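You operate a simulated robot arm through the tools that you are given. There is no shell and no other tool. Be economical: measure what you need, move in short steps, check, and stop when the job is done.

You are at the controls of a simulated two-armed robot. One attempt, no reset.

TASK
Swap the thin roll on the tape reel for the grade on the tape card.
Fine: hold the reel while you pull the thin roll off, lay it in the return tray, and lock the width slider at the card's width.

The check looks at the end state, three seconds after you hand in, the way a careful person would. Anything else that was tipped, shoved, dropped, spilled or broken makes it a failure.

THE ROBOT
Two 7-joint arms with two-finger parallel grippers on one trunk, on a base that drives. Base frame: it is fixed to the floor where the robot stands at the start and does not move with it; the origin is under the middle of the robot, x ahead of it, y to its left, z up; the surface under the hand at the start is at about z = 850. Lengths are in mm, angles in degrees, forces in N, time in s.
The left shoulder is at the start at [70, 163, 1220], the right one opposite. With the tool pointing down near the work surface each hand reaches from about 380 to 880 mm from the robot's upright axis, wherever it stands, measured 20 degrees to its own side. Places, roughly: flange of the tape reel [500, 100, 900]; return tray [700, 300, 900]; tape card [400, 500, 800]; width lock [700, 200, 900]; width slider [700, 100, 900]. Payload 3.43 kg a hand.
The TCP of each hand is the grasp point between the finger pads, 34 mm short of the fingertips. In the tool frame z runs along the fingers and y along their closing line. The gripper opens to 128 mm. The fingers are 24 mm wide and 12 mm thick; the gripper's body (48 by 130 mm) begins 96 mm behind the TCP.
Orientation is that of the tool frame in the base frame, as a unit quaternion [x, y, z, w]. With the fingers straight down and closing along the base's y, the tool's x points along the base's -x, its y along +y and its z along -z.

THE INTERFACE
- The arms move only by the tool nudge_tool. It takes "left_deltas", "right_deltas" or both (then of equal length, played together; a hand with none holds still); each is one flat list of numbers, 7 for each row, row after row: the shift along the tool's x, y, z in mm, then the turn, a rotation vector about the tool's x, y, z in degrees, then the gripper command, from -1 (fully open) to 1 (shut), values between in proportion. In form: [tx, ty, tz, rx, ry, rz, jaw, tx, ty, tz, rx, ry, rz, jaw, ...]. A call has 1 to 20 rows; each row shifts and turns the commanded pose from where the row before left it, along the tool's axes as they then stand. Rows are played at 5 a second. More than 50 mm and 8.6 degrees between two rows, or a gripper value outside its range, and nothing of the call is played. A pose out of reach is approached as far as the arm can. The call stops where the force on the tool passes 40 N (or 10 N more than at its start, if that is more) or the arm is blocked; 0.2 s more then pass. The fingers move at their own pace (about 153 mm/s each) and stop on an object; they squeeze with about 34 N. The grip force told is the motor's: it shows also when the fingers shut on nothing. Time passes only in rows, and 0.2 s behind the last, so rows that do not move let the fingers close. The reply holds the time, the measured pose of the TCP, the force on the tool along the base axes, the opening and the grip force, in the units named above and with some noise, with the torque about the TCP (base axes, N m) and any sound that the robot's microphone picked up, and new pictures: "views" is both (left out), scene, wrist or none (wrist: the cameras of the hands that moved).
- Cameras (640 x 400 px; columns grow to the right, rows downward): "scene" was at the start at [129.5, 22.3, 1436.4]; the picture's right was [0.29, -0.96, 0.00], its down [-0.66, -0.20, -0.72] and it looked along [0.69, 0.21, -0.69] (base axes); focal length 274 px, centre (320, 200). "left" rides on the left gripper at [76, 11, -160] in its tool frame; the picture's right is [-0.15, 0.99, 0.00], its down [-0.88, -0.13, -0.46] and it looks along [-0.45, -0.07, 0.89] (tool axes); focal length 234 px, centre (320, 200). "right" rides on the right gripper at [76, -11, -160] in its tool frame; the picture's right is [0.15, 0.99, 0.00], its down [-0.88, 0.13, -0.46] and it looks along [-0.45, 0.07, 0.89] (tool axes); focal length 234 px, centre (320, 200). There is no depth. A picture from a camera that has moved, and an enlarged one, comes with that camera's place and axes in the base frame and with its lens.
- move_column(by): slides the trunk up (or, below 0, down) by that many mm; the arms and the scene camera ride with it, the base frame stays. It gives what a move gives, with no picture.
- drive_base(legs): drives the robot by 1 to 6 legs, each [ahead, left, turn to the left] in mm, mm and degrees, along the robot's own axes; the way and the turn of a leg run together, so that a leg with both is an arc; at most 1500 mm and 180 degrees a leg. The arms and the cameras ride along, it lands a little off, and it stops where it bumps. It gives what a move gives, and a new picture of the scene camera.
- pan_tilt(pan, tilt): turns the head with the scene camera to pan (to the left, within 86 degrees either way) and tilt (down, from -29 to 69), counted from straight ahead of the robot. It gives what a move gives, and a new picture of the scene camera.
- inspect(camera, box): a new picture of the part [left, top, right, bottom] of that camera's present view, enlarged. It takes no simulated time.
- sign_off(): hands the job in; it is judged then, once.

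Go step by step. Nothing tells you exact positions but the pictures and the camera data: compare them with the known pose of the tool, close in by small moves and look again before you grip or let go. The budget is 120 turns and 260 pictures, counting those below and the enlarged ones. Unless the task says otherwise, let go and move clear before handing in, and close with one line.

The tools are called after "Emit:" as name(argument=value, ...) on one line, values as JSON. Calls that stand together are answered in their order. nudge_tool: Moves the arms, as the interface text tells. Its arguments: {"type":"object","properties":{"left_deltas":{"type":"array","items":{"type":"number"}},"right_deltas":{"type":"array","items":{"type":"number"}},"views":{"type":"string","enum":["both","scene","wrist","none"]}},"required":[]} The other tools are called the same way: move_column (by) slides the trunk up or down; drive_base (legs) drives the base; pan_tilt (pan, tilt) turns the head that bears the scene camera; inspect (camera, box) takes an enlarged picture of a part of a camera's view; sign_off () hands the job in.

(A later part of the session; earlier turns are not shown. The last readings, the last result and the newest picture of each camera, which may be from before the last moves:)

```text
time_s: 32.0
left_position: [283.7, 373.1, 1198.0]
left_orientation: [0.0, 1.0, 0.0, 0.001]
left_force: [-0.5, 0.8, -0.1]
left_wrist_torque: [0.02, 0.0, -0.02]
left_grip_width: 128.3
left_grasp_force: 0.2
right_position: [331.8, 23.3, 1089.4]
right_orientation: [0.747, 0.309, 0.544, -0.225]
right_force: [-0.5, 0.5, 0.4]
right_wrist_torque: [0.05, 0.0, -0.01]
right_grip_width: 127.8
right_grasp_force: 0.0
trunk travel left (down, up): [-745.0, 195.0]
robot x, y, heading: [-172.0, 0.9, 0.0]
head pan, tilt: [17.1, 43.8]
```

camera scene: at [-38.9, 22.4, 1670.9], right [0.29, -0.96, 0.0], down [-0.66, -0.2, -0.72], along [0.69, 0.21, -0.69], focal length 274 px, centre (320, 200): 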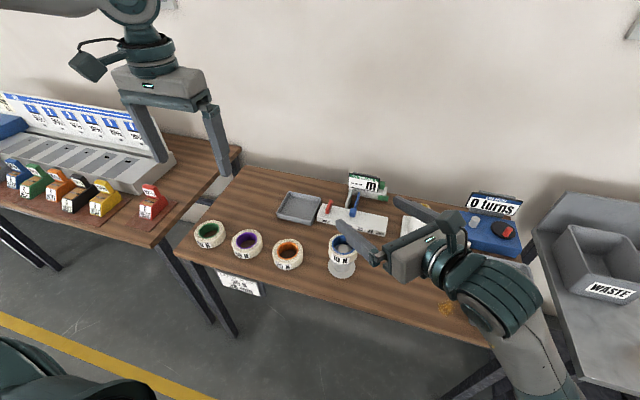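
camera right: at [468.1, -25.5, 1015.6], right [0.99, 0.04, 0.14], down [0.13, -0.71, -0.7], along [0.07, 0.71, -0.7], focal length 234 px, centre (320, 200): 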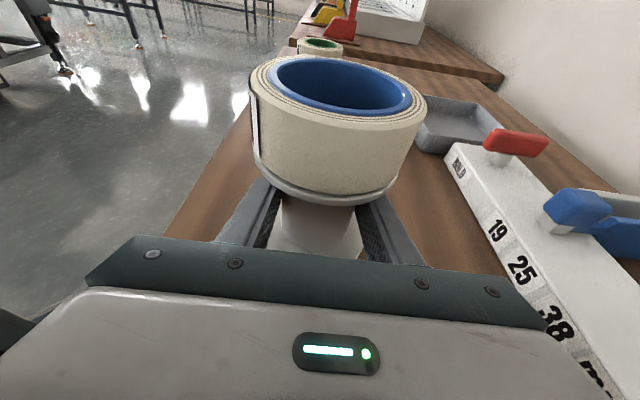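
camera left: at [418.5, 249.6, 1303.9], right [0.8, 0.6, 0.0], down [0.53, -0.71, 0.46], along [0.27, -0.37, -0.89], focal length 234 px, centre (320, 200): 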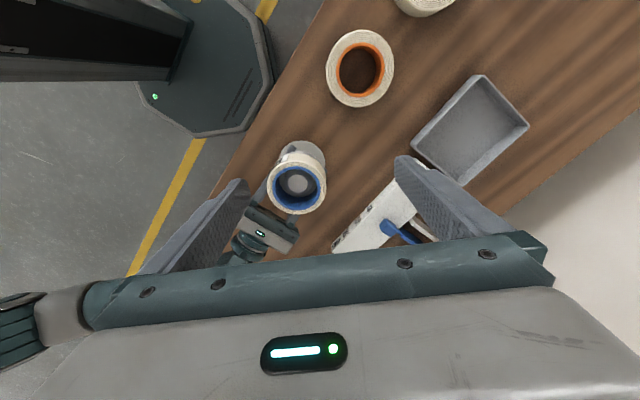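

Now I'll lower the right hand to its pre-grasp spot at front right, watching for contact.

Emit:
nudge_tool(right_deltas=[-32, 12, 16, 0, 0, 0, -1, -32, 12, 16, 0, 0, 0, -1, -32, 12, 16, 0, 0, 0, -1, -31, 12, 15, 0, 0, 0, -1, 0, 0, 0, 0, 0, 0, -1])

Emit:
inspect(camera="right", box=[200, 80, 440, 230])

```text
time_s: 33.2
left_position: [283.6, 373.8, 1197.4]
left_orientation: [0.0, 1.0, 0.0, 0.0]
left_force: [0.3, 0.1, 0.9]
left_wrist_torque: [0.0, -0.02, 0.03]
left_grip_width: 127.9
left_grasp_force: 0.1
right_position: [381.1, 0.2, 949.1]
right_orientation: [0.747, 0.31, 0.543, -0.225]
right_force: [0.6, 0.3, -0.4]
right_wrist_torque: [-0.02, 0.0, -0.04]
right_grip_width: 128.0
right_grasp_force: 0.1
trunk travel left (down, up): [-745.0, 195.0]
robot x, y, heading: [-172.1, -2.8, 0.3]
head pan, tilt: [17.1, 43.8]
camera scene: at [-43.7, 22.6, 1481.4], right [0.29, -0.96, 0.0], down [-0.66, -0.2, -0.72], along [0.69, 0.21, -0.69], focal length 274 px, centre (320, 200)
camera right: at [281.5, -83.1, 1070.4], right [0.73, -0.67, 0.14], down [-0.41, -0.59, -0.7], along [0.55, 0.45, -0.7], focal length 234 px, centre (320, 200)
```

scene: 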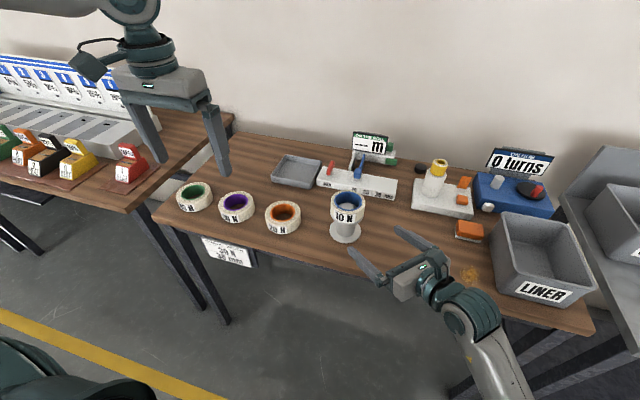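
right: 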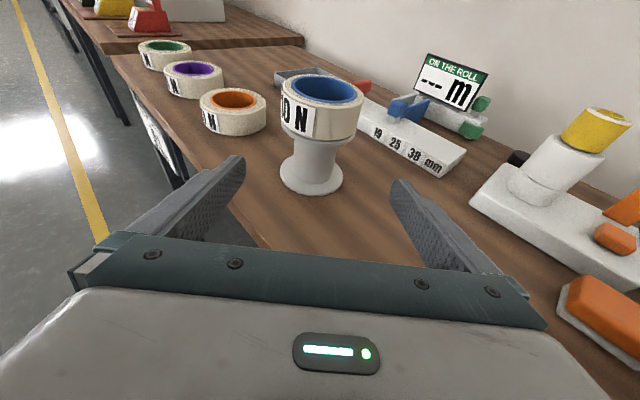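

```text
2.67 times, centred on (320, 155) of right
camera zoom: at [281.5, -83.1, 1070.4], right [0.73, -0.67, 0.14], down [-0.41, -0.59, -0.7], along [0.55, 0.45, -0.7], focal length 624 px, centre (320, 320)
```

zoom: 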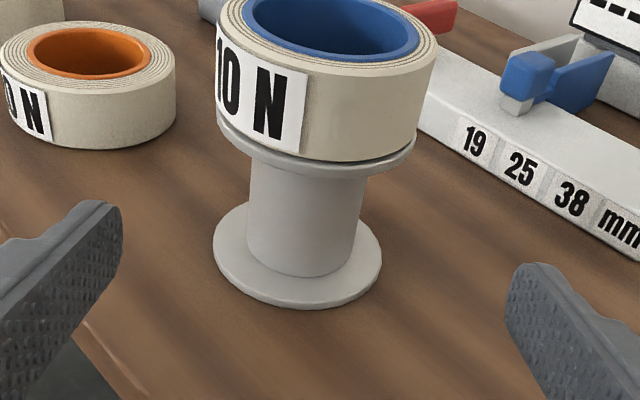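

The reel lies centred on the approach line. I'll advance onto the neck.

Emit:
nudge_tool(right_deltas=[-4, -0.5, 30.7, 0, 0, 0, -1, -2, -0.5, 30.7, 0, 0, 0, -1, -1, -0.5, 30.7, 0, 0, 0, -1, -1, -0.5, 30.7, 0, 0, 0, -1, 0, -0.5, 30.5, 0, 0, 0, -1, 0, 0, 0, 0, 0, 0, -1])

Emit:
inspect(camera="right", box=[200, 100, 440, 250])

```text
time_s: 34.6
left_position: [285.0, 372.0, 1199.6]
left_orientation: [-0.001, 1.0, -0.001, 0.0]
left_force: [-0.4, 0.5, -0.2]
left_wrist_torque: [0.01, 0.01, 0.03]
left_grip_width: 128.0
left_grasp_force: 0.1
right_position: [480.6, 106.4, 894.4]
right_orientation: [0.748, 0.309, 0.543, -0.224]
right_force: [-0.2, -0.9, 0.5]
right_wrist_torque: [0.02, 0.01, -0.04]
right_grip_width: 127.9
right_grasp_force: 0.1
trunk travel left (down, up): [-745.0, 195.0]
robot x, y, heading: [-175.6, -0.2, -0.1]
head pan, tilt: [17.1, 43.8]
camera scene: at [-44.0, 21.7, 1481.4], right [0.29, -0.96, 0.0], down [-0.66, -0.2, -0.72], along [0.69, 0.21, -0.69], focal length 274 px, centre (320, 200)
camera right: at [380.3, 22.4, 1016.0], right [0.73, -0.67, 0.14], down [-0.41, -0.59, -0.7], along [0.55, 0.45, -0.7], focal length 234 px, centre (320, 200)
```

scene: 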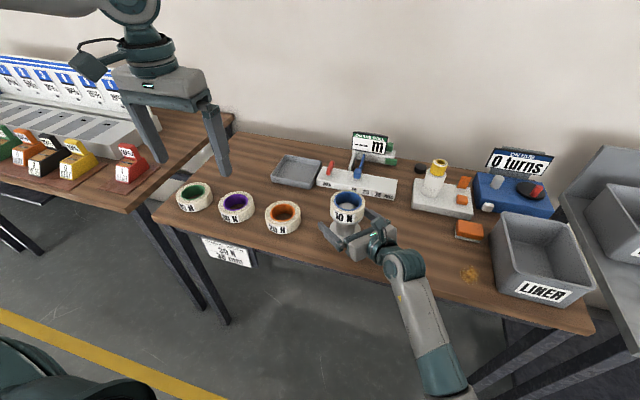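
right: 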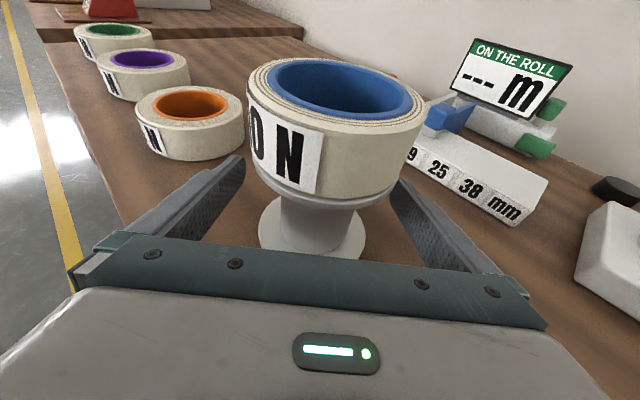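

```text
2.67 times, centred on (320, 175) of right
camera zoom: at [380.3, 22.4, 1016.0], right [0.73, -0.67, 0.14], down [-0.41, -0.59, -0.7], along [0.55, 0.45, -0.7], focal length 624 px, centre (320, 267)
```

zoom: 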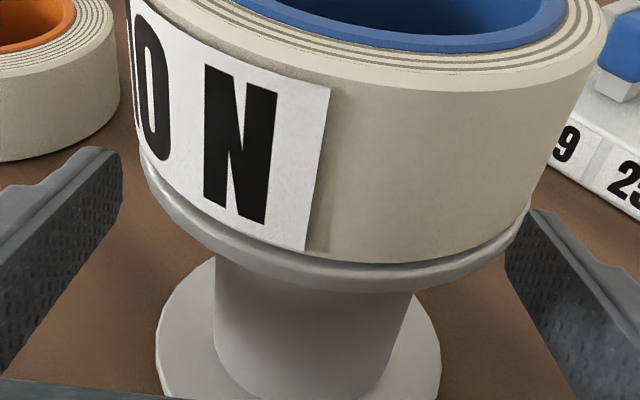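

Neck is centred to about 1 mm. I'll close on it and bring the left hand over the roll in its neutral yaw at the same time.

Emit:
nudge_tool(right_deltas=[0, -1, 0, 0, 0, 0, -0.5, 0, 0, 0, 0, 0, 0, 0, 0, 0, 0, 0, 0, 0, 0.05, 0, 0, 0, 0, 0, 0, 0.1, 0, 0, 0, 0, 0, 0, 0.2, 0, 0, 0, 0, 0, 0, 1, 0, 0, 0, 0, 0, 0, 1, 0, 0, 0, 0, 0, 0, 1], left_deltas=[-28, -38, 0, 0, 0, 0, -1, -28, -38, 0, 0, 0, 0, -1, -28, -38, 0, 0, 0, 0, -1, -28, -38, 0, 0, 0, 0, -1, -28, -38, 10, 0, 0, 0, -1, -28, -38, 20, 0, 0, 0, -1, -27, -38, 20, 0, 0, 0, -1, 0, 0, 20, 0, 0, 0, -1])

Emit:
inspect(camera="left", box=[200, 80, 440, 230])

```text
refused: row 6 steps farther than a row can; nothing moved
```

```text
2.67 times, centred on (320, 155) of left
camera zoom: at [207.5, 383.8, 1359.8], right [0.15, 0.99, 0.0], down [0.88, -0.13, 0.46], along [0.45, -0.07, -0.89], focal length 624 px, centre (320, 320)
```

zoom: 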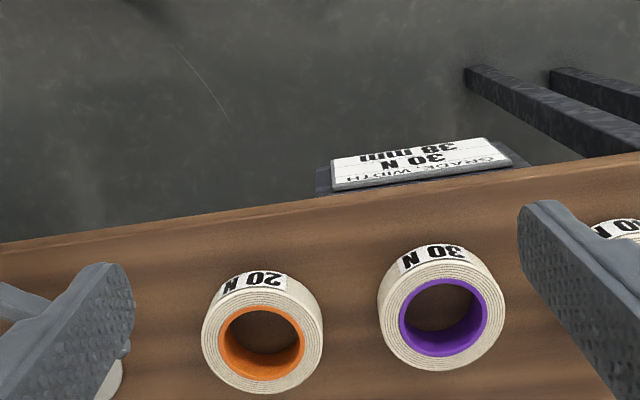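

One row was a bit too long, so nothing moved. I'll resend with smaller steps.

Emit:
nudge_tool(right_deltas=[0, -1, 0, 0, 0, 0, -0.5, 0, 0, 0, 0, 0, 0, 0, 0, 0, 0, 0, 0, 0, 0.05, 0, 0, 0, 0, 0, 0, 0.1, 0, 0, 0, 0, 0, 0, 0.2, 0, 0, 0, 0, 0, 0, 1, 0, 0, 0, 0, 0, 0, 1, 0, 0, 0, 0, 0, 0, 1, 0, 0, 0, 0, 0, 0, 1], left_deltas=[-28, -38, 0, 0, 0, 0, -1, -28, -38, 0, 0, 0, 0, -1, -28, -38, 0, 0, 0, 0, -1, -28, -38, 0, 0, 0, 0, -1, -28, -38, 10, 0, 0, 0, -1, -28, -38, 10, 0, 0, 0, -1, -27, -38, 10, 0, 0, 0, -1, 0, 0, 40, 0, 0, 0, -1, 0, 0, 0, 0, 0, 0, -1])

Emit:
inspect(camera="left", box=[200, 80, 440, 230])

```text
time_s: 36.6
left_position: [435.7, 171.4, 1130.5]
left_orientation: [0.0, 1.0, -0.001, 0.001]
left_force: [-0.3, -0.1, -0.3]
left_wrist_torque: [0.03, 0.01, 0.0]
left_grip_width: 128.1
left_grasp_force: 0.0
left hand out of reach, approached as far as the arm can: row 6, 7, 8
right_position: [478.6, 106.8, 895.1]
right_orientation: [0.748, 0.31, 0.543, -0.225]
right_force: [0.0, 0.5, 2.3]
right_wrist_torque: [0.33, -0.14, -0.02]
right_grip_width: 55.6
right_grasp_force: 33.8
trunk travel left (down, up): [-745.0, 195.0]
robot x, y, heading: [-173.2, 0.9, 0.3]
head pan, tilt: [17.1, 43.8]
camera scene: at [-44.1, 22.4, 1481.4], right [0.29, -0.96, 0.0], down [-0.66, -0.2, -0.72], along [0.69, 0.21, -0.69], focal length 274 px, centre (320, 200)
camera right: at [378.9, 23.4, 1015.7], right [0.73, -0.67, 0.14], down [-0.41, -0.59, -0.7], along [0.55, 0.45, -0.7], focal length 234 px, centre (320, 200)
camera left: at [359.4, 183.3, 1290.8], right [0.15, 0.99, 0.0], down [0.88, -0.13, 0.46], along [0.45, -0.07, -0.89], focal length 234 px, centre (320, 200)
```

scene: 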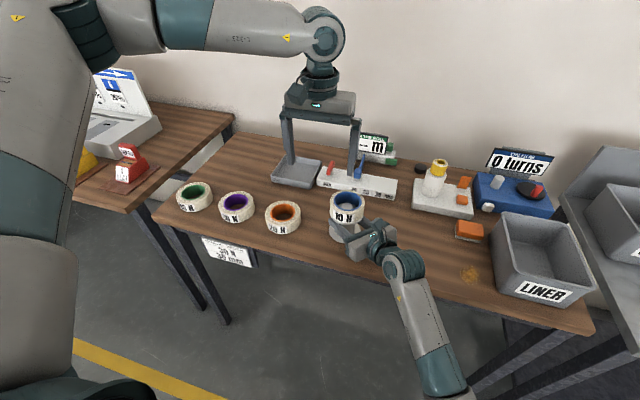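
right: 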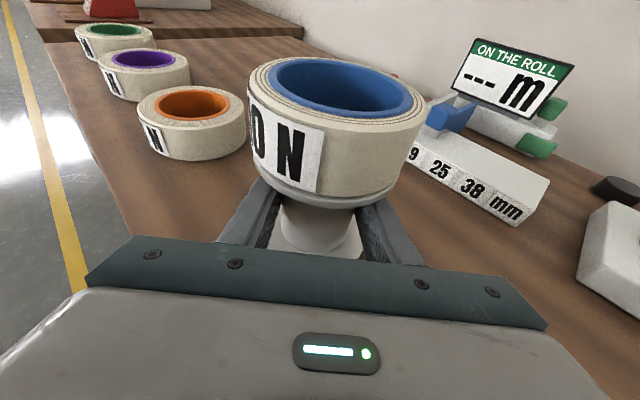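
left: 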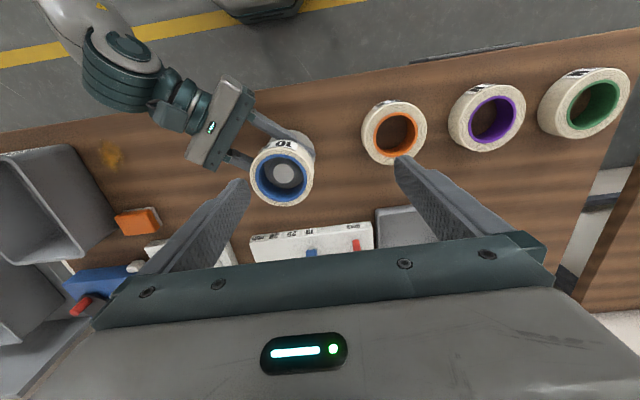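

```text
2.67 times, centred on (320, 155) of left
camera zoom: at [359.4, 183.3, 1290.8], right [0.15, 0.99, 0.0], down [0.88, -0.13, 0.46], along [0.45, -0.07, -0.89], focal length 624 px, centre (320, 320)
```

zoom: 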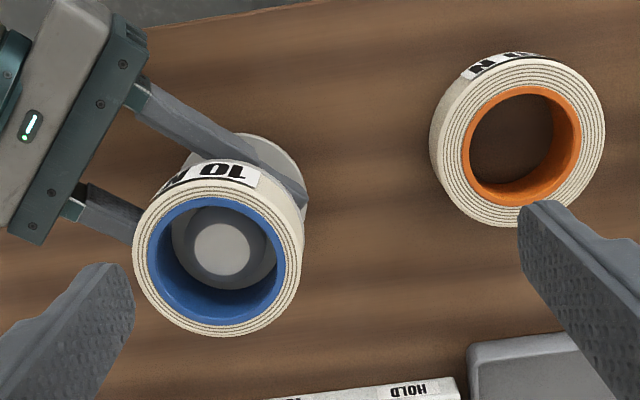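

The right hand holds the neck, but the left arm stalled inboard at (436, 171). I'll try smaller steps again.

Emit:
nudge_tool(left_deltas=[-15, 0, 0, 0, 0, 0, -1, -15, 0, 0, 0, 0, 0, -1, -15, 0, 0, 0, 0, 0, -1, 0, -15, 0, 0, 0, 0, -1, 0, -15, 0, 0, 0, 0, -1, 0, -15, 0, 0, 0, 0, -1, 0, -15, 0, 0, 0, 0, -1, 0, 0, 0, 0, 0, 0, -1], views="none")

```text
time_s: 38.4
left_position: [437.9, 172.8, 1138.0]
left_orientation: [0.0, 1.0, -0.001, 0.001]
left_force: [0.2, -0.6, -0.1]
left_wrist_torque: [0.01, -0.03, 0.01]
left_grip_width: 128.0
left_grasp_force: 0.0
left hand out of reach, approached as far as the arm can: row 1, 2, 3, 4, 5, 6, 7
right_position: [477.4, 106.4, 894.8]
right_orientation: [0.747, 0.31, 0.543, -0.226]
right_force: [-0.3, 0.9, 4.9]
right_wrist_torque: [0.33, -0.21, -0.01]
right_grip_width: 56.1
right_grasp_force: 33.8
trunk travel left (down, up): [-745.0, 195.0]
robot x, y, heading: [-173.7, -0.3, -0.1]
head pan, tilt: [17.1, 43.8]
```

The left arm seems limited to about 20° or more on its own side. I'll release the reel, back off, and drive the base to the right so the reel sits more to the left.

Emit:
nudge_tool(right_deltas=[0, 0, 0, 0, 0, 0, 0, 0, 0, 0, 0, 0, 0, -1, 0, 0, 0, 0, 0, 0, -1, 0, 0, -38, 0, 0, 0, -1, 0, 0, -38, 0, 0, 0, -1, 0, 0, -38, 0, 0, 0, -1, 0, 0, -38, 0, 0, 0, -1], left_deltas=[0, 0, 0, 0, 0, 0, -1, 0, 0, 0, 0, 0, 0, -1, 0, 0, -10, 0, 0, 0, -1, 20, 30, -10, 0, 0, 0, -1, 20, 30, -10, 0, 0, 0, -1, 20, 30, -10, 0, 0, 0, -1, 20, 30, 0, 0, 0, 0, -1], views="none")

Emit:
drive_base(legs=[[0, -170, 0]])

```text
time_s: 40.0
left_position: [356.4, 292.2, 1180.8]
left_orientation: [0.0, 1.0, -0.001, 0.001]
left_force: [-0.3, 0.1, -0.5]
left_wrist_torque: [0.01, -0.05, 0.02]
left_grip_width: 127.9
left_grasp_force: 0.0
right_position: [374.6, 3.5, 945.6]
right_orientation: [0.748, 0.31, 0.543, -0.224]
right_force: [-0.1, -0.6, 0.4]
right_wrist_torque: [-0.04, 0.0, 0.0]
right_grip_width: 128.1
right_grasp_force: 0.0
trunk travel left (down, up): [-745.0, 195.0]
robot x, y, heading: [-172.8, -0.4, 0.2]
head pan, tilt: [17.1, 43.8]
```

```text
time_s: 41.5
left_position: [360.2, 126.6, 1177.8]
left_orientation: [-0.001, 1.0, -0.001, 0.0]
left_force: [0.2, 0.0, 0.2]
left_wrist_torque: [-0.01, -0.02, -0.03]
left_grip_width: 127.9
left_grasp_force: 0.1
right_position: [377.2, -161.4, 944.4]
right_orientation: [0.747, 0.31, 0.543, -0.225]
right_force: [0.3, -0.2, 0.5]
right_wrist_torque: [0.03, 0.01, -0.01]
right_grip_width: 128.2
right_grasp_force: 0.1
trunk travel left (down, up): [-745.0, 195.0]
robot x, y, heading: [-173.3, -167.1, -0.2]
head pan, tilt: [17.1, 43.8]
camera scene: at [-43.5, -143.5, 1481.3], right [0.3, -0.96, 0.0], down [-0.66, -0.21, -0.72], along [0.69, 0.21, -0.69], focal length 274 px, centre (320, 200)
```

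scene: 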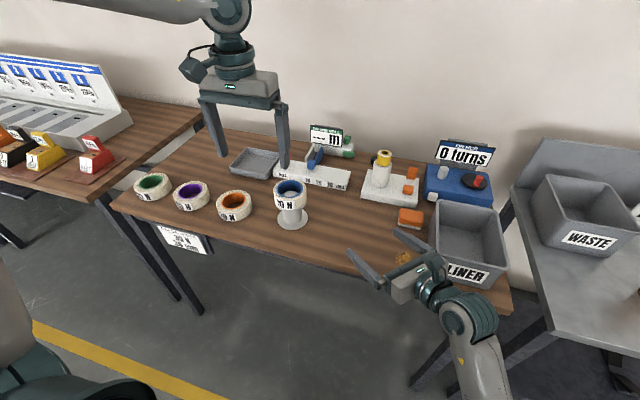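

First I'll check that the left hand can reach over the reel from here.

Emit:
nudge_tool(left_deltas=[-30, -5, 10, 0, 0, 0, -1, -30, -5, 15, 0, 0, 0, -1, -30, -5, 15, 0, 0, 0, -1, -29, -6, 15, 0, 0, 0, -1, 0, 0, 0, 0, 0, 0, -1], views="wrist")

Emit:
inspect(camera="left", box=[200, 50, 440, 200])

```text
time_s: 42.7
left_position: [479.6, 104.1, 1125.4]
left_orientation: [-0.002, 1.0, 0.001, 0.001]
left_force: [-0.3, 0.3, -0.3]
left_wrist_torque: [0.01, 0.01, -0.04]
left_grip_width: 127.8
left_grasp_force: 0.1
right_position: [376.3, -162.0, 944.7]
right_orientation: [0.748, 0.31, 0.542, -0.225]
right_force: [-0.4, 0.0, 0.0]
right_wrist_torque: [0.0, 0.0, -0.03]
right_grip_width: 128.1
right_grasp_force: 0.0
trunk travel left (down, up): [-745.0, 195.0]
robot x, y, heading: [-170.7, -166.2, 0.2]
head pan, tilt: [17.1, 43.8]
camera left: at [402.1, 115.1, 1285.1], right [0.14, 0.99, 0.0], down [0.88, -0.13, 0.46], along [0.45, -0.07, -0.89], focal length 234 px, centre (320, 200)
```

left: 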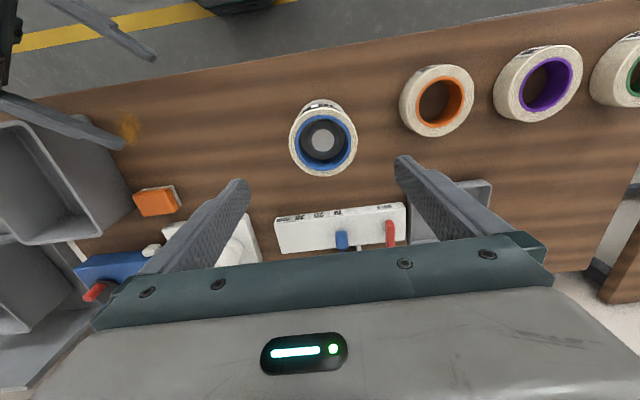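

```text
2.67 times, centred on (320, 125) of left
camera zoom: at [402.1, 115.1, 1285.1], right [0.14, 0.99, 0.0], down [0.88, -0.13, 0.46], along [0.45, -0.07, -0.89], focal length 624 px, centre (320, 400)
```

zoom: 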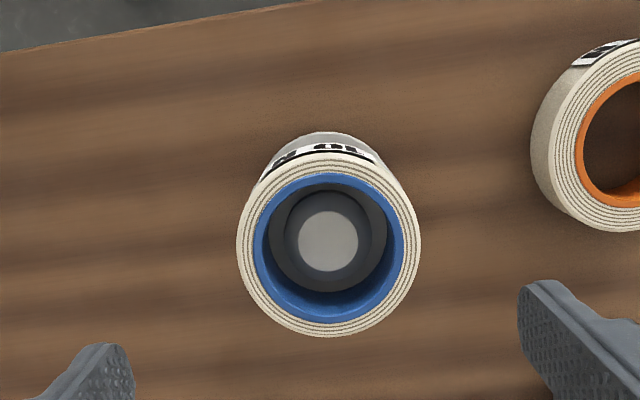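

The left hand now reaches directly over the reel. I'll bring the right hand back to its diagonal pre-grasp.

Emit:
nudge_tool(right_deltas=[9, -28.7, 28.5, 0, 0, 0, -1, 9, -28.7, 28.5, 0, 0, 0, -1, 9, -28.7, 28.5, 0, 0, 0, -1, 9, -28.7, 28.5, 0, 0, 0, -1, 0, 0, 0, 0, 0, 0, -1])

```text
time_s: 43.7
left_position: [478.9, 104.4, 1123.8]
left_orientation: [-0.003, 1.0, 0.0, 0.0]
left_force: [-0.3, -0.8, 0.9]
left_wrist_torque: [0.05, 0.04, 0.01]
left_grip_width: 128.3
left_grasp_force: 0.1
right_position: [391.0, -88.4, 884.4]
right_orientation: [0.756, 0.36, 0.526, -0.149]
right_force: [-4.8, 4.3, 4.9]
right_wrist_torque: [0.55, 0.34, 0.18]
right_grip_width: 128.0
right_grasp_force: 0.0
right hand out of reach, approached as far as the arm can: row 4
trunk travel left (down, up): [-745.0, 195.0]
robot x, y, heading: [-172.6, -165.2, 0.0]
head pan, tilt: [17.1, 43.8]
stopped in row 4 (right hand): the force on the tool passed its limit at 66 N (the readings are from after the stop); the commanded pose is now the measured one
camera scene: at [-45.0, -145.1, 1481.5], right [0.3, -0.95, 0.0], down [-0.66, -0.2, -0.72], along [0.69, 0.21, -0.69], focal length 274 px, centre (320, 200)
camera right: at [286.9, -148.8, 1015.2], right [0.72, -0.63, 0.28], down [-0.39, -0.71, -0.59], along [0.58, 0.32, -0.75], focal length 234 px, centre (320, 200)
```

scene: 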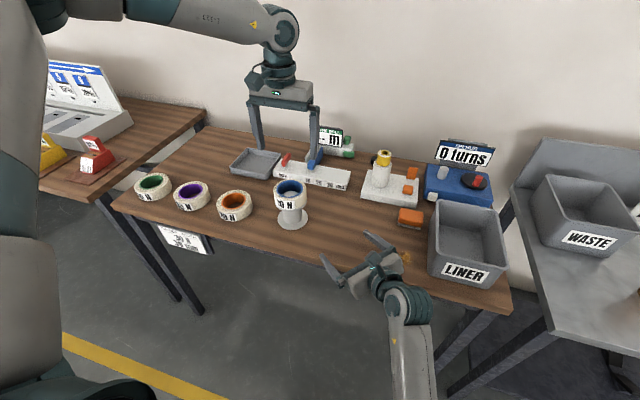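
right: 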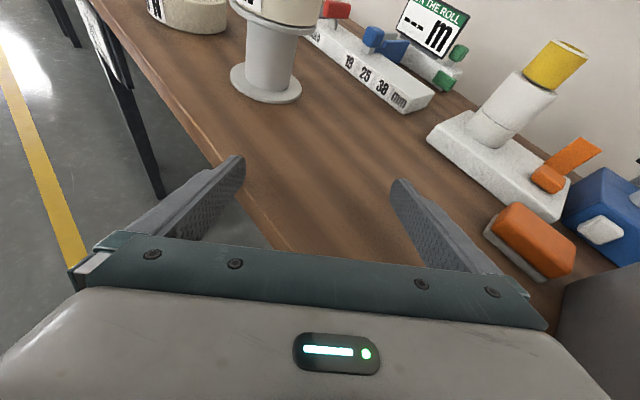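

The right arm ran into its own inboard limit, dipped and touched the table edge; nothing looks displaced. I'll lift it clear and move the base back and slightly left as a compromise.

Emit:
nudge_tool(right_deltas=[30, 0, -5, 0, 0, 0, -1, 30, 15, -20, 0, 0, 0, -1, 30, 15, -20, 0, 0, 0, -1], views="none")

Emit:
drive_base(legs=[[-90, 85, 0]])

```text
time_s: 44.0
left_position: [476.9, 109.6, 1122.5]
left_orientation: [-0.005, 1.0, -0.001, -0.001]
left_force: [0.7, -0.4, 0.9]
left_wrist_torque: [0.02, 0.01, 0.01]
left_grip_width: 128.1
left_grasp_force: 0.0
right_position: [389.1, -101.7, 888.3]
right_orientation: [0.75, 0.38, 0.525, -0.132]
right_force: [6.1, 7.2, 9.4]
right_wrist_torque: [0.77, 0.02, -0.54]
right_grip_width: 126.9
right_grasp_force: 0.0
trunk travel left (down, up): [-745.0, 195.0]
robot x, y, heading: [-174.7, -163.5, 0.5]
head pan, tilt: [17.1, 43.8]
stopped in row 1 (right hand): the force on the tool passed its limit at 112 N (the readings are from after the stop); the commanded pose is now the measured one
```

```text
time_s: 45.3
left_position: [388.8, 192.2, 1122.9]
left_orientation: [-0.004, 1.0, 0.001, 0.0]
left_force: [0.4, 0.1, -0.1]
left_wrist_torque: [-0.02, 0.03, 0.0]
left_grip_width: 128.2
left_grasp_force: 0.0
right_position: [300.1, -18.9, 885.9]
right_orientation: [0.752, 0.381, 0.522, -0.132]
right_force: [-0.6, -0.6, 0.6]
right_wrist_torque: [-0.02, -0.01, -0.03]
right_grip_width: 128.0
right_grasp_force: 0.1
trunk travel left (down, up): [-745.0, 195.0]
robot x, y, heading: [-263.1, -83.1, 0.1]
head pan, tilt: [17.1, 43.8]
camera scene: at [-132.3, -59.1, 1481.3], right [0.3, -0.95, 0.0], down [-0.66, -0.21, -0.72], along [0.69, 0.22, -0.69], focal length 274 px, centre (320, 200)
```

scene: 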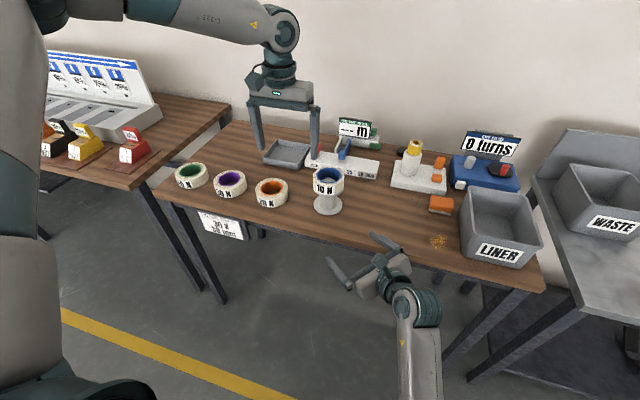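

The arm is free again with zero force and the bench is intact. I'll lift the right hand away and test the left reach from here.

Emit:
nudge_tool(right_deltas=[25, 20, -20, 0, 0, 0, -1, 25, 20, -20, 0, 0, 0, -1, 25, 20, -20, 0, 0, 0, -1, 25, 20, -20, 0, 0, 0, -1, 0, 0, 0, 0, 0, 0, -1], left_deltas=[-22, -22, 0, 0, 0, 0, -1, -22, -22, 0, 0, 0, 0, -1, -22, -22, 0, 0, 0, 0, -1, -22, -20, 0, 0, 0, 0, -1, 0, 0, 0, 0, 0, 0, -1], views="scene")

```text
time_s: 46.5
left_position: [415.9, 160.8, 1129.4]
left_orientation: [-0.005, 1.0, -0.001, 0.001]
left_force: [-1.1, 0.8, 0.9]
left_wrist_torque: [-0.02, -0.02, 0.03]
left_grip_width: 128.1
left_grasp_force: 0.0
left hand out of reach, approached as far as the arm can: row 2, 3, 4
right_position: [318.0, -74.9, 1026.6]
right_orientation: [0.751, 0.381, 0.522, -0.131]
right_force: [-0.1, -0.3, 0.1]
right_wrist_torque: [-0.01, 0.0, -0.04]
right_grip_width: 128.1
right_grasp_force: 0.0
trunk travel left (down, up): [-745.0, 195.0]
robot x, y, heading: [-262.9, -80.7, 0.3]
head pan, tilt: [17.1, 43.8]
camera scene: at [-134.1, -57.9, 1481.5], right [0.3, -0.95, 0.0], down [-0.66, -0.21, -0.72], along [0.69, 0.22, -0.69], focal length 274 px, centre (320, 200)
```

scene: 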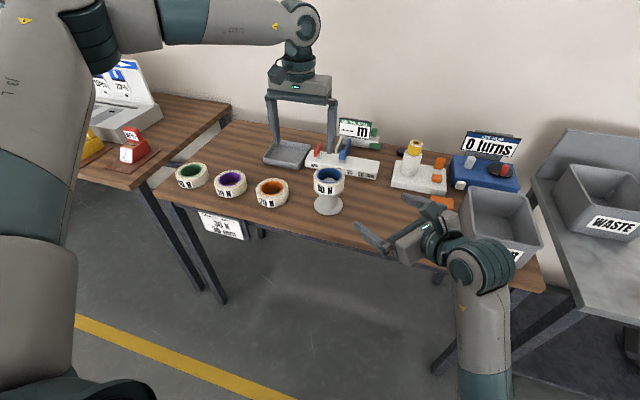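

The left arm stalls around here at this height. Since reach is quoted near the work surface, I'll go lower first, slightly back, and then move in.

Emit:
nudge_tool(left_deltas=[15, 0, 25, 0, 0, 0, -1, 15, 0, 25, 0, 0, 0, -1, 0, 0, 30, 0, 0, 0, -1, 0, 0, 30, 0, 0, 0, -1, 0, -20, 0, 0, 0, 0, -1, 0, -20, 0, 0, 0, 0, -1, 0, -20, 0, 0, 0, 0, -1, 0, 0, 0, 0, 0, 0, -1], views="scene")

```text
time_s: 48.3
left_position: [354.9, 130.2, 1038.1]
left_orientation: [-0.005, 1.0, 0.0, 0.0]
left_force: [0.0, -0.2, 0.0]
left_wrist_torque: [0.04, -0.03, 0.0]
left_grip_width: 127.8
left_grasp_force: 0.1
left hand out of reach, approached as far as the arm can: row 4, 5, 6, 7
right_position: [318.2, -77.0, 1025.1]
right_orientation: [0.752, 0.38, 0.523, -0.131]
right_force: [-0.9, 0.5, 0.4]
right_wrist_torque: [0.01, -0.03, 0.0]
right_grip_width: 127.9
right_grasp_force: 0.0
trunk travel left (down, up): [-745.0, 195.0]
robot x, y, heading: [-260.8, -81.1, 0.3]
head pan, tilt: [17.1, 43.8]
camera scene: at [-132.6, -58.8, 1481.3], right [0.3, -0.95, 0.0], down [-0.66, -0.21, -0.72], along [0.69, 0.22, -0.69], focal length 274 px, centre (320, 200)
```

scene: 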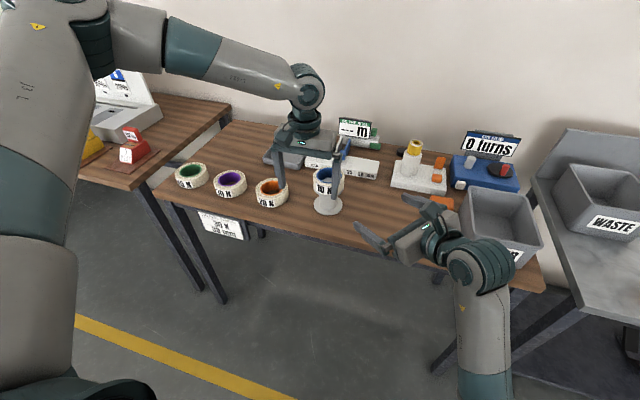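

The left limit looks like a wrist azimuth limit. So I'll yaw the left hand to close along x and tilt it about 40°, which keeps its wrist out to the left. The pull can still be straight up.

Emit:
nudge_tool(left_deltas=[0, 30, -35, 0, 0, 0, -1, 0, 30, -35, 0, 0, 0, -1, 0, 30, -35, 0, 0, 0, -1, 0, 0, 0, 0, 0, 8.2, -1, 0, 0, 0, 0, 0, 8.2, -1, 0, 0, 0, 0, 0, 8.2, -1, 0, 0, 0, 0, 0, 8.2, -1, 0, 0, 0, 0, 0, 8.2, -1, 0, 0, 0, 0, 0, 8.2, -1, 0, 0, 0, 0, 0, 8.2, -1, 0, 0, 0, 0, 0, 8.2, -1, 0, 0, 0, 0, 0, 8.2, -1, 0, 0, 0, 0, 0, 8.2, -1, 0, 0, 0, 0, 0, 8, -1, 0, 0, 0, 0, -8, 0, -1, 0, 0, 0, 0, -8, 0, -1, 0, 0, 0, 0, -8, 0, -1, 0, 0, 0, 0, -8, 0, -1, 0, 0, 0, 0, -8, 0, -1, 0, 0, 0, 0, 0, 0, -1], views="scene")

```text
time_s: 52.5
left_position: [124.6, -22.8, 1116.3]
left_orientation: [0.654, 0.676, -0.231, 0.25]
left_force: [0.0, 0.3, -0.6]
left_wrist_torque: [0.01, -0.02, -0.02]
left_grip_width: 127.8
left_grasp_force: 0.1
left hand out of reach, approached as far as the arm can: row 8, 9, 10, 11, 12, 13, 14, 15, 16, 17, 18, 19
right_position: [319.6, -76.3, 1026.1]
right_orientation: [0.752, 0.38, 0.522, -0.132]
right_force: [-0.7, -0.1, 0.5]
right_wrist_torque: [0.01, 0.05, -0.01]
right_grip_width: 128.1
right_grasp_force: 0.1
trunk travel left (down, up): [-745.0, 195.0]
robot x, y, heading: [-265.3, -85.2, 0.7]
head pan, tilt: [17.1, 43.8]
camera scene: at [-132.6, -59.4, 1481.4], right [0.3, -0.95, 0.0], down [-0.66, -0.21, -0.72], along [0.69, 0.22, -0.69], focal length 274 px, centre (320, 200)
```

scene: 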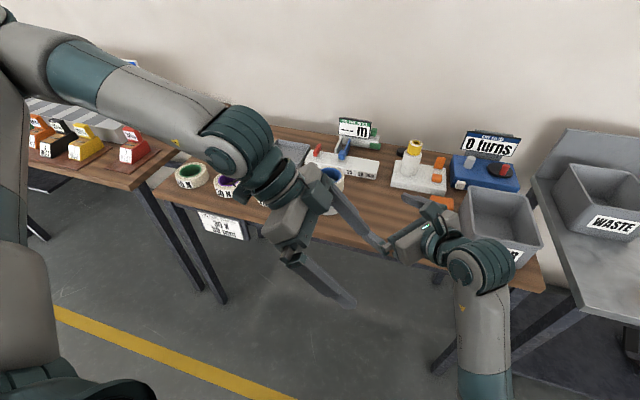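

The wrist can't take that yaw direction. The mirror of what worked for the right hand is yaw the other way, so I'll unwind, lift and go there.

Emit:
nudge_tool(left_deltas=[28, 15, -33, 0, 8, 0, -1, 28, 15, -33, 0, 8, 0, -1, 28, 15, -33, 0, 8, 0, -1, 28, 15, -33, 0, 8, 0, -1, 28, 15, -33, 0, 6, 0, -1, 30, 0, 0, 0, 0, -8.2, -1, 30, 0, 0, 0, 0, -8.2, -1, 0, 0, 0, 0, 0, -8.2, -1, 0, 0, 0, 0, 0, -8.2, -1, 0, 0, 0, 0, 0, -8.2, -1, 0, 0, 0, 0, 0, -8.2, -1, 0, 0, 0, 0, 0, -8.2, -1, 0, 0, 0, 0, 0, -8.2, -1, 0, 0, 0, 0, 0, -8.2, -1, 0, 0, 0, 0, 0, -8.2, -1, 0, 0, 0, 0, 0, -8.2, -1], views="scene")

```text
time_s: 55.9
left_position: [98.4, 138.0, 1186.5]
left_orientation: [-0.007, 1.0, -0.017, 0.0]
left_force: [0.0, -0.1, 0.5]
left_wrist_torque: [-0.01, 0.01, 0.04]
left_grip_width: 127.8
left_grasp_force: 0.1
left hand out of reach, approached as far as the arm can: row 1, 2, 3, 4, 5
right_position: [318.5, -75.8, 1024.7]
right_orientation: [0.752, 0.38, 0.522, -0.131]
right_force: [0.1, 0.0, -0.1]
right_wrist_torque: [-0.01, -0.03, 0.0]
right_grip_width: 128.2
right_grasp_force: 0.0
trunk travel left (down, up): [-745.0, 195.0]
robot x, y, heading: [-257.4, -79.2, 0.5]
head pan, tilt: [17.1, 43.8]
camera scene: at [-133.0, -59.0, 1481.4], right [0.3, -0.95, 0.0], down [-0.66, -0.21, -0.72], along [0.69, 0.22, -0.69], focal length 274 px, centre (320, 200)
```

scene: 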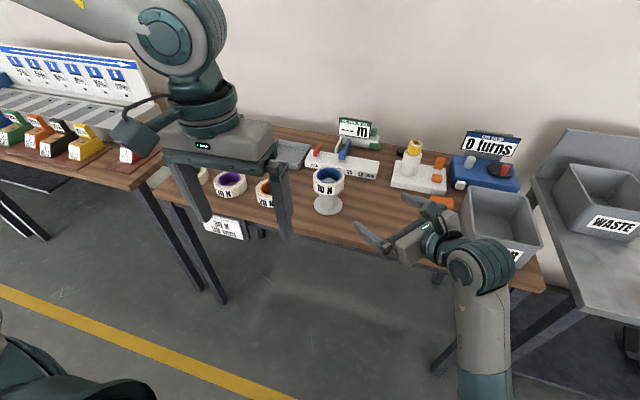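

Neutral again. Next come the opposite yaw and then the tilt.

Emit:
nudge_tool(left_deltas=[-45, 15, 0, 0, 0, 0, -1, -45, 15, 0, 0, 0, 0, -1, -45, 15, 0, 0, 0, 0, -1, 0, 0, 0, 0, 0, -8.2, -1, 0, 0, 0, 0, 0, -8.2, -1, 0, 0, 0, 0, 0, -8.2, -1, 0, 0, 0, 0, 0, -8.2, -1, 0, 0, 0, 0, 0, -8.2, -1, 0, 0, 0, 0, 0, -8.2, -1, 0, 0, 0, 0, 0, -8.2, -1, 0, 0, 0, 0, 0, -8.2, -1, 0, 0, 0, 0, 0, -8.2, -1, 0, 0, 0, 0, 0, -8.2, -1, 0, 0, 0, 0, 0, -8, -1, 0, 0, 0, 0, 8, 0, -1, 0, 0, 0, 0, 8, 0, -1, 0, 0, 0, 0, 8, 0, -1, 0, 0, 0, 0, 8, 0, -1, 0, 0, 0, 0, 8, 0, -1], views="scene")

```text
time_s: 59.9
left_position: [232.3, 185.9, 1184.1]
left_orientation: [0.663, -0.656, 0.255, 0.254]
left_force: [0.0, 0.5, 0.9]
left_wrist_torque: [0.01, -0.01, 0.02]
left_grip_width: 128.0
left_grasp_force: 0.2
right_position: [319.1, -74.5, 1025.4]
right_orientation: [0.752, 0.38, 0.523, -0.13]
right_force: [0.1, 0.8, -0.6]
right_wrist_torque: [-0.04, -0.01, 0.02]
right_grip_width: 127.9
right_grasp_force: 0.0
trunk travel left (down, up): [-745.0, 195.0]
robot x, y, heading: [-262.3, -78.7, 0.3]
head pan, tilt: [17.1, 43.8]
camera scene: at [-132.8, -57.2, 1481.4], right [0.3, -0.95, 0.0], down [-0.66, -0.21, -0.72], along [0.69, 0.22, -0.69], focal length 274 px, centre (320, 200)
```

scene: 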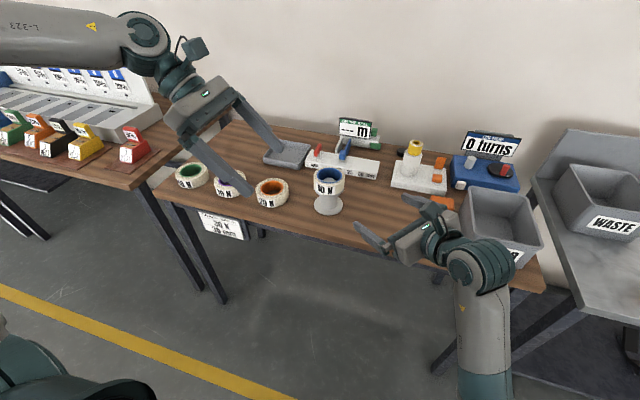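

That yaw works cleanly with the left hand tilted 42°. With the base further back, I'll turn the right hand to point straight left (+y) again, which leaves room for the left fingers.

Emit:
nudge_tool(right_deltas=[35, 0, 0, 0, 0, 0, -1, 35, 0, 0, 0, 0, 0, -1, 0, 0, 0, 7.43, 1.91, -0.98, -1, 0, 0, 0, 7.43, 1.91, -0.98, -1, 0, 0, 0, 7.43, 1.91, -0.98, -1, 0, 0, 0, 7.43, 1.91, -0.98, -1, 0, 0, 0, 7.43, 1.91, -0.98, -1, 0, 0, 0, 7.43, 1.91, -0.98, -1, 0, 0, 0, 0, 0, 0, -1], views="scene")

```text
time_s: 61.9
left_position: [232.4, 184.5, 1183.4]
left_orientation: [0.664, -0.656, 0.255, 0.253]
left_force: [-0.7, 0.4, -0.9]
left_wrist_torque: [-0.01, -0.02, -0.03]
left_grip_width: 128.0
left_grasp_force: 0.1
right_position: [329.2, -47.1, 1085.7]
right_orientation: [0.571, 0.572, 0.416, -0.416]
right_force: [-1.1, 0.2, -0.5]
right_wrist_torque: [0.01, 0.01, 0.01]
right_grip_width: 128.0
right_grasp_force: 0.0
trunk travel left (down, up): [-745.0, 195.0]
robot x, y, heading: [-263.1, -78.3, 0.5]
head pan, tilt: [17.1, 43.8]
camera scene: at [-133.2, -58.8, 1481.4], right [0.3, -0.95, 0.0], down [-0.66, -0.21, -0.72], along [0.69, 0.22, -0.69], focal length 274 px, centre (320, 200)
```

scene: 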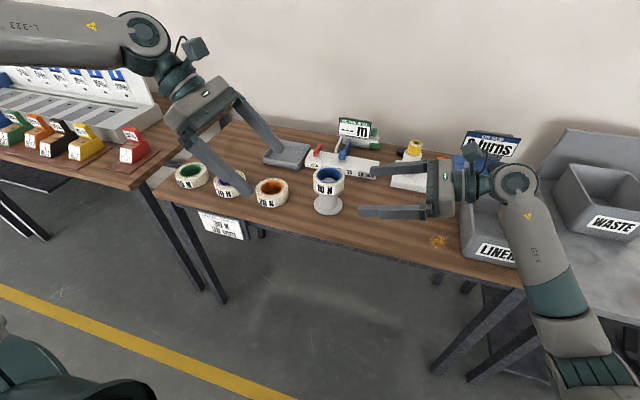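

I'll move the right hand at height until it straddles the reel, then descend, keeping the forearm off the bin.

Emit:
nudge_tool(right_deltas=[8.8, 30, 27, 0, 0, 0, -1, 8.8, 30, 27, 0, 0, 0, -1, 8.8, 30, 27, 0, 0, 0, -1, 8.8, 30, 27, 0, 0, 0, -1, 8.8, 30, 27, 0, 0, 0, -1, 0, 0, 0, 0, 0, 0, -1])

Emit:
inspect(camera="right", box=[200, 120, 440, 270])

```text
time_s: 63.3
left_position: [233.0, 183.4, 1184.8]
left_orientation: [0.663, -0.657, 0.254, 0.253]
left_force: [-0.4, -0.2, 0.7]
left_wrist_torque: [0.01, -0.03, -0.02]
left_grip_width: 127.8
left_grasp_force: 0.1
right_position: [479.0, 92.0, 1085.5]
right_orientation: [0.572, 0.572, 0.417, -0.416]
right_force: [-0.3, -0.6, 0.9]
right_wrist_torque: [-0.02, 0.0, -0.01]
right_grip_width: 127.9
right_grasp_force: 0.2
trunk travel left (down, up): [-745.0, 195.0]
robot x, y, heading: [-261.2, -83.6, 0.4]
head pan, tilt: [17.1, 43.8]
camera scene: at [-133.1, -59.9, 1481.4], right [0.3, -0.95, 0.0], down [-0.66, -0.21, -0.72], along [0.69, 0.22, -0.69], focal length 274 px, centre (320, 200)
camera right: at [468.5, -37.5, 1207.5], right [0.99, 0.05, 0.14], down [0.13, -0.7, -0.7], along [0.07, 0.71, -0.7], focal length 234 px, centre (320, 200)
```

scene: 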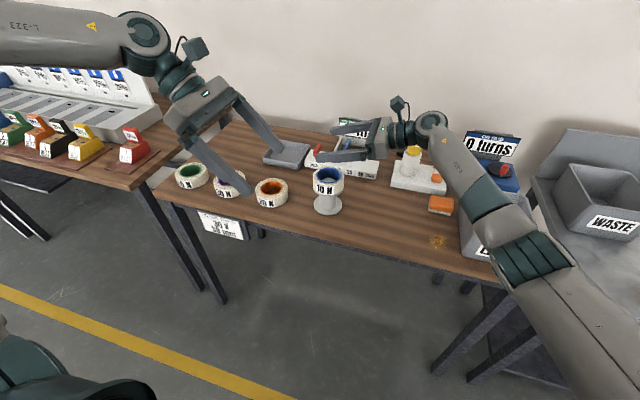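
right: 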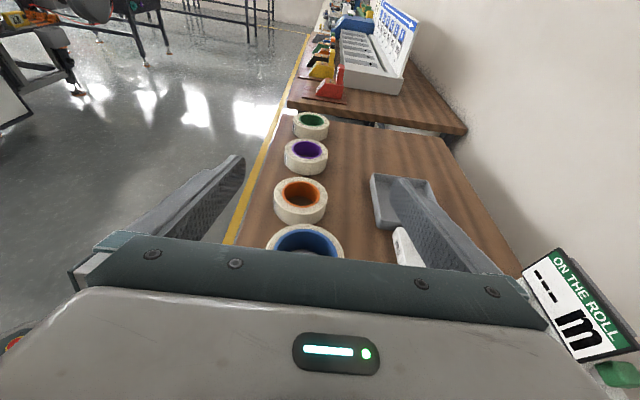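

```text
2.67 times, centred on (320, 195) of right
camera zoom: at [468.5, -37.5, 1207.5], right [0.99, 0.05, 0.14], down [0.13, -0.7, -0.7], along [0.07, 0.71, -0.7], focal length 624 px, centre (320, 213)
```

zoom: 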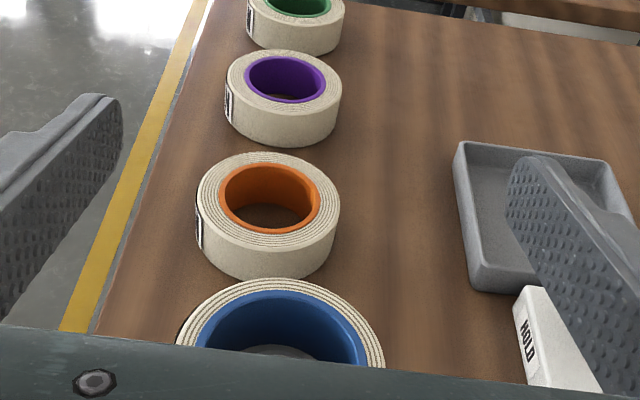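

Straddling position is good. I'll descend in steps, watching for trunk lean as a sign of bin contact.

Emit:
nudge_tool(right_deltas=[-28.5, 0, 9.3, 0, 0, 0, -1, -28.5, 0, 9.3, 0, 0, 0, -1, -28.5, 0, 9.3, 0, 0, 0, -1, -28.5, 0, 9.3, 0, 0, 0, -1, 0, 0, 0, 0, 0, 0, -1])

```text
time_s: 64.5
left_position: [232.7, 184.1, 1183.8]
left_orientation: [0.664, -0.656, 0.254, 0.253]
left_force: [0.1, 0.0, -0.1]
left_wrist_torque: [0.02, -0.01, 0.02]
left_grip_width: 127.9
left_grasp_force: 0.1
right_position: [483.6, 93.4, 967.7]
right_orientation: [0.571, 0.573, 0.415, -0.416]
right_force: [0.4, -0.4, -0.4]
right_wrist_torque: [0.02, -0.04, -0.02]
right_grip_width: 128.1
right_grasp_force: 0.0
trunk travel left (down, up): [-745.0, 195.0]
robot x, y, heading: [-260.3, -83.9, 0.3]
head pan, tilt: [17.1, 43.8]
camera scene: at [-133.0, -58.8, 1481.4], right [0.3, -0.95, 0.0], down [-0.66, -0.21, -0.72], along [0.69, 0.22, -0.69], focal length 274 px, centre (320, 200)
camera right: at [472.5, -36.5, 1089.0], right [0.99, 0.05, 0.14], down [0.13, -0.7, -0.7], along [0.07, 0.71, -0.7], focal length 234 px, centre (320, 200)
```

scene: 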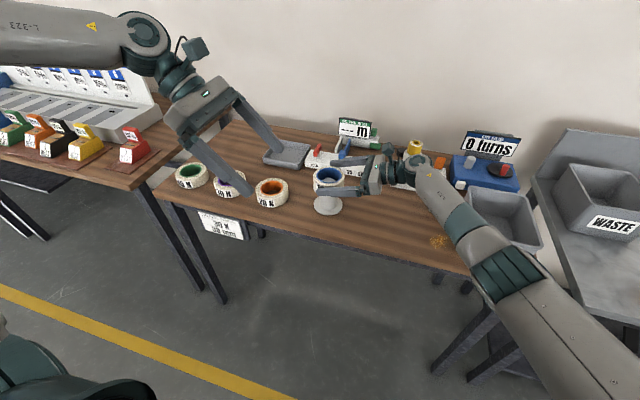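
right: 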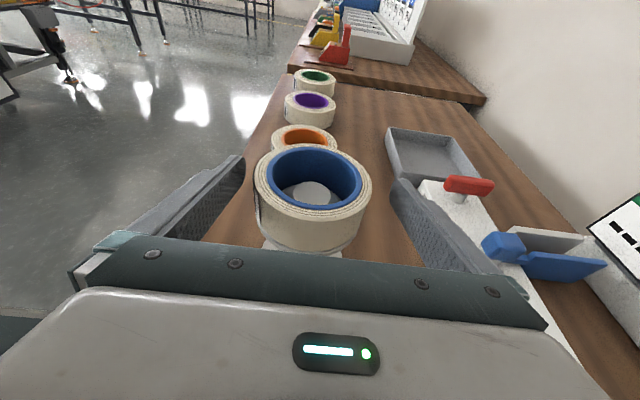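

No lean and no force. I'll go down the rest of the way and check centring.

Emit:
nudge_tool(right_deltas=[-22, -1, 11.3, 0, 0, 0, -1, -22, -1, 11.3, 0, 0, 0, -1, -22, -1, 11.3, 0, 0, 0, -1, 0, 0, 0, 0, 0, 0, -1], views="wrist")

Emit:
inspect(camera="right", box=[200, 120, 440, 270])

```text
time_s: 65.5
left_position: [232.1, 184.1, 1184.1]
left_orientation: [0.664, -0.656, 0.254, 0.252]
left_force: [-0.4, -0.8, 0.7]
left_wrist_torque: [0.02, 0.01, 0.01]
left_grip_width: 127.8
left_grasp_force: 0.0
right_position: [479.3, 107.1, 891.8]
right_orientation: [0.572, 0.572, 0.416, -0.416]
right_force: [-0.5, 0.8, -0.4]
right_wrist_torque: [-0.02, 0.04, -0.01]
right_grip_width: 128.0
right_grasp_force: 0.0
trunk travel left (down, up): [-745.0, 195.0]
robot x, y, heading: [-263.8, -79.9, 0.4]
head pan, tilt: [17.1, 43.8]
camera right: at [466.8, -22.6, 1013.4], right [0.99, 0.05, 0.14], down [0.13, -0.7, -0.7], along [0.07, 0.71, -0.7], focal length 234 px, centre (320, 200)
```

right: 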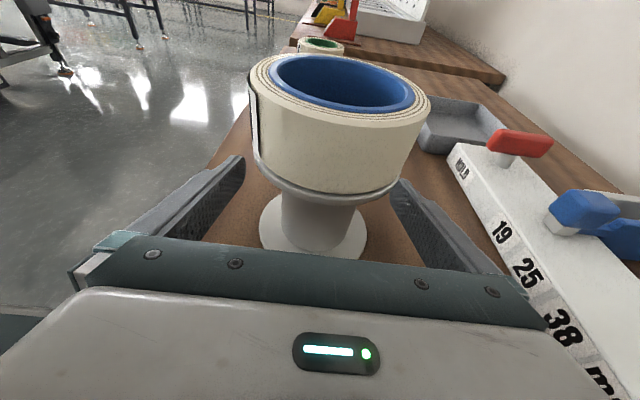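

```text
2.67 times, centred on (320, 195) of right
camera zoom: at [466.8, -22.6, 1013.4], right [0.99, 0.05, 0.14], down [0.13, -0.7, -0.7], along [0.07, 0.71, -0.7], focal length 624 px, centre (320, 213)
```

zoom: 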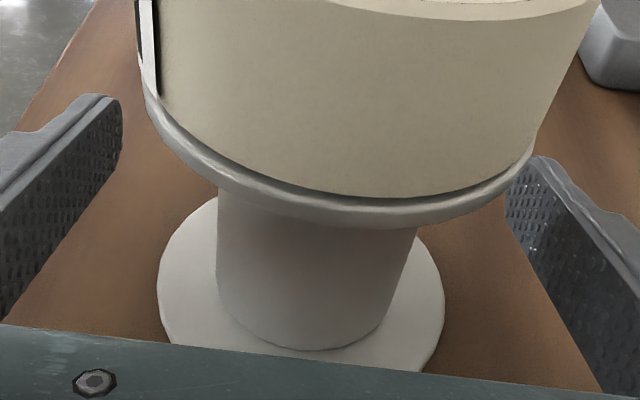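

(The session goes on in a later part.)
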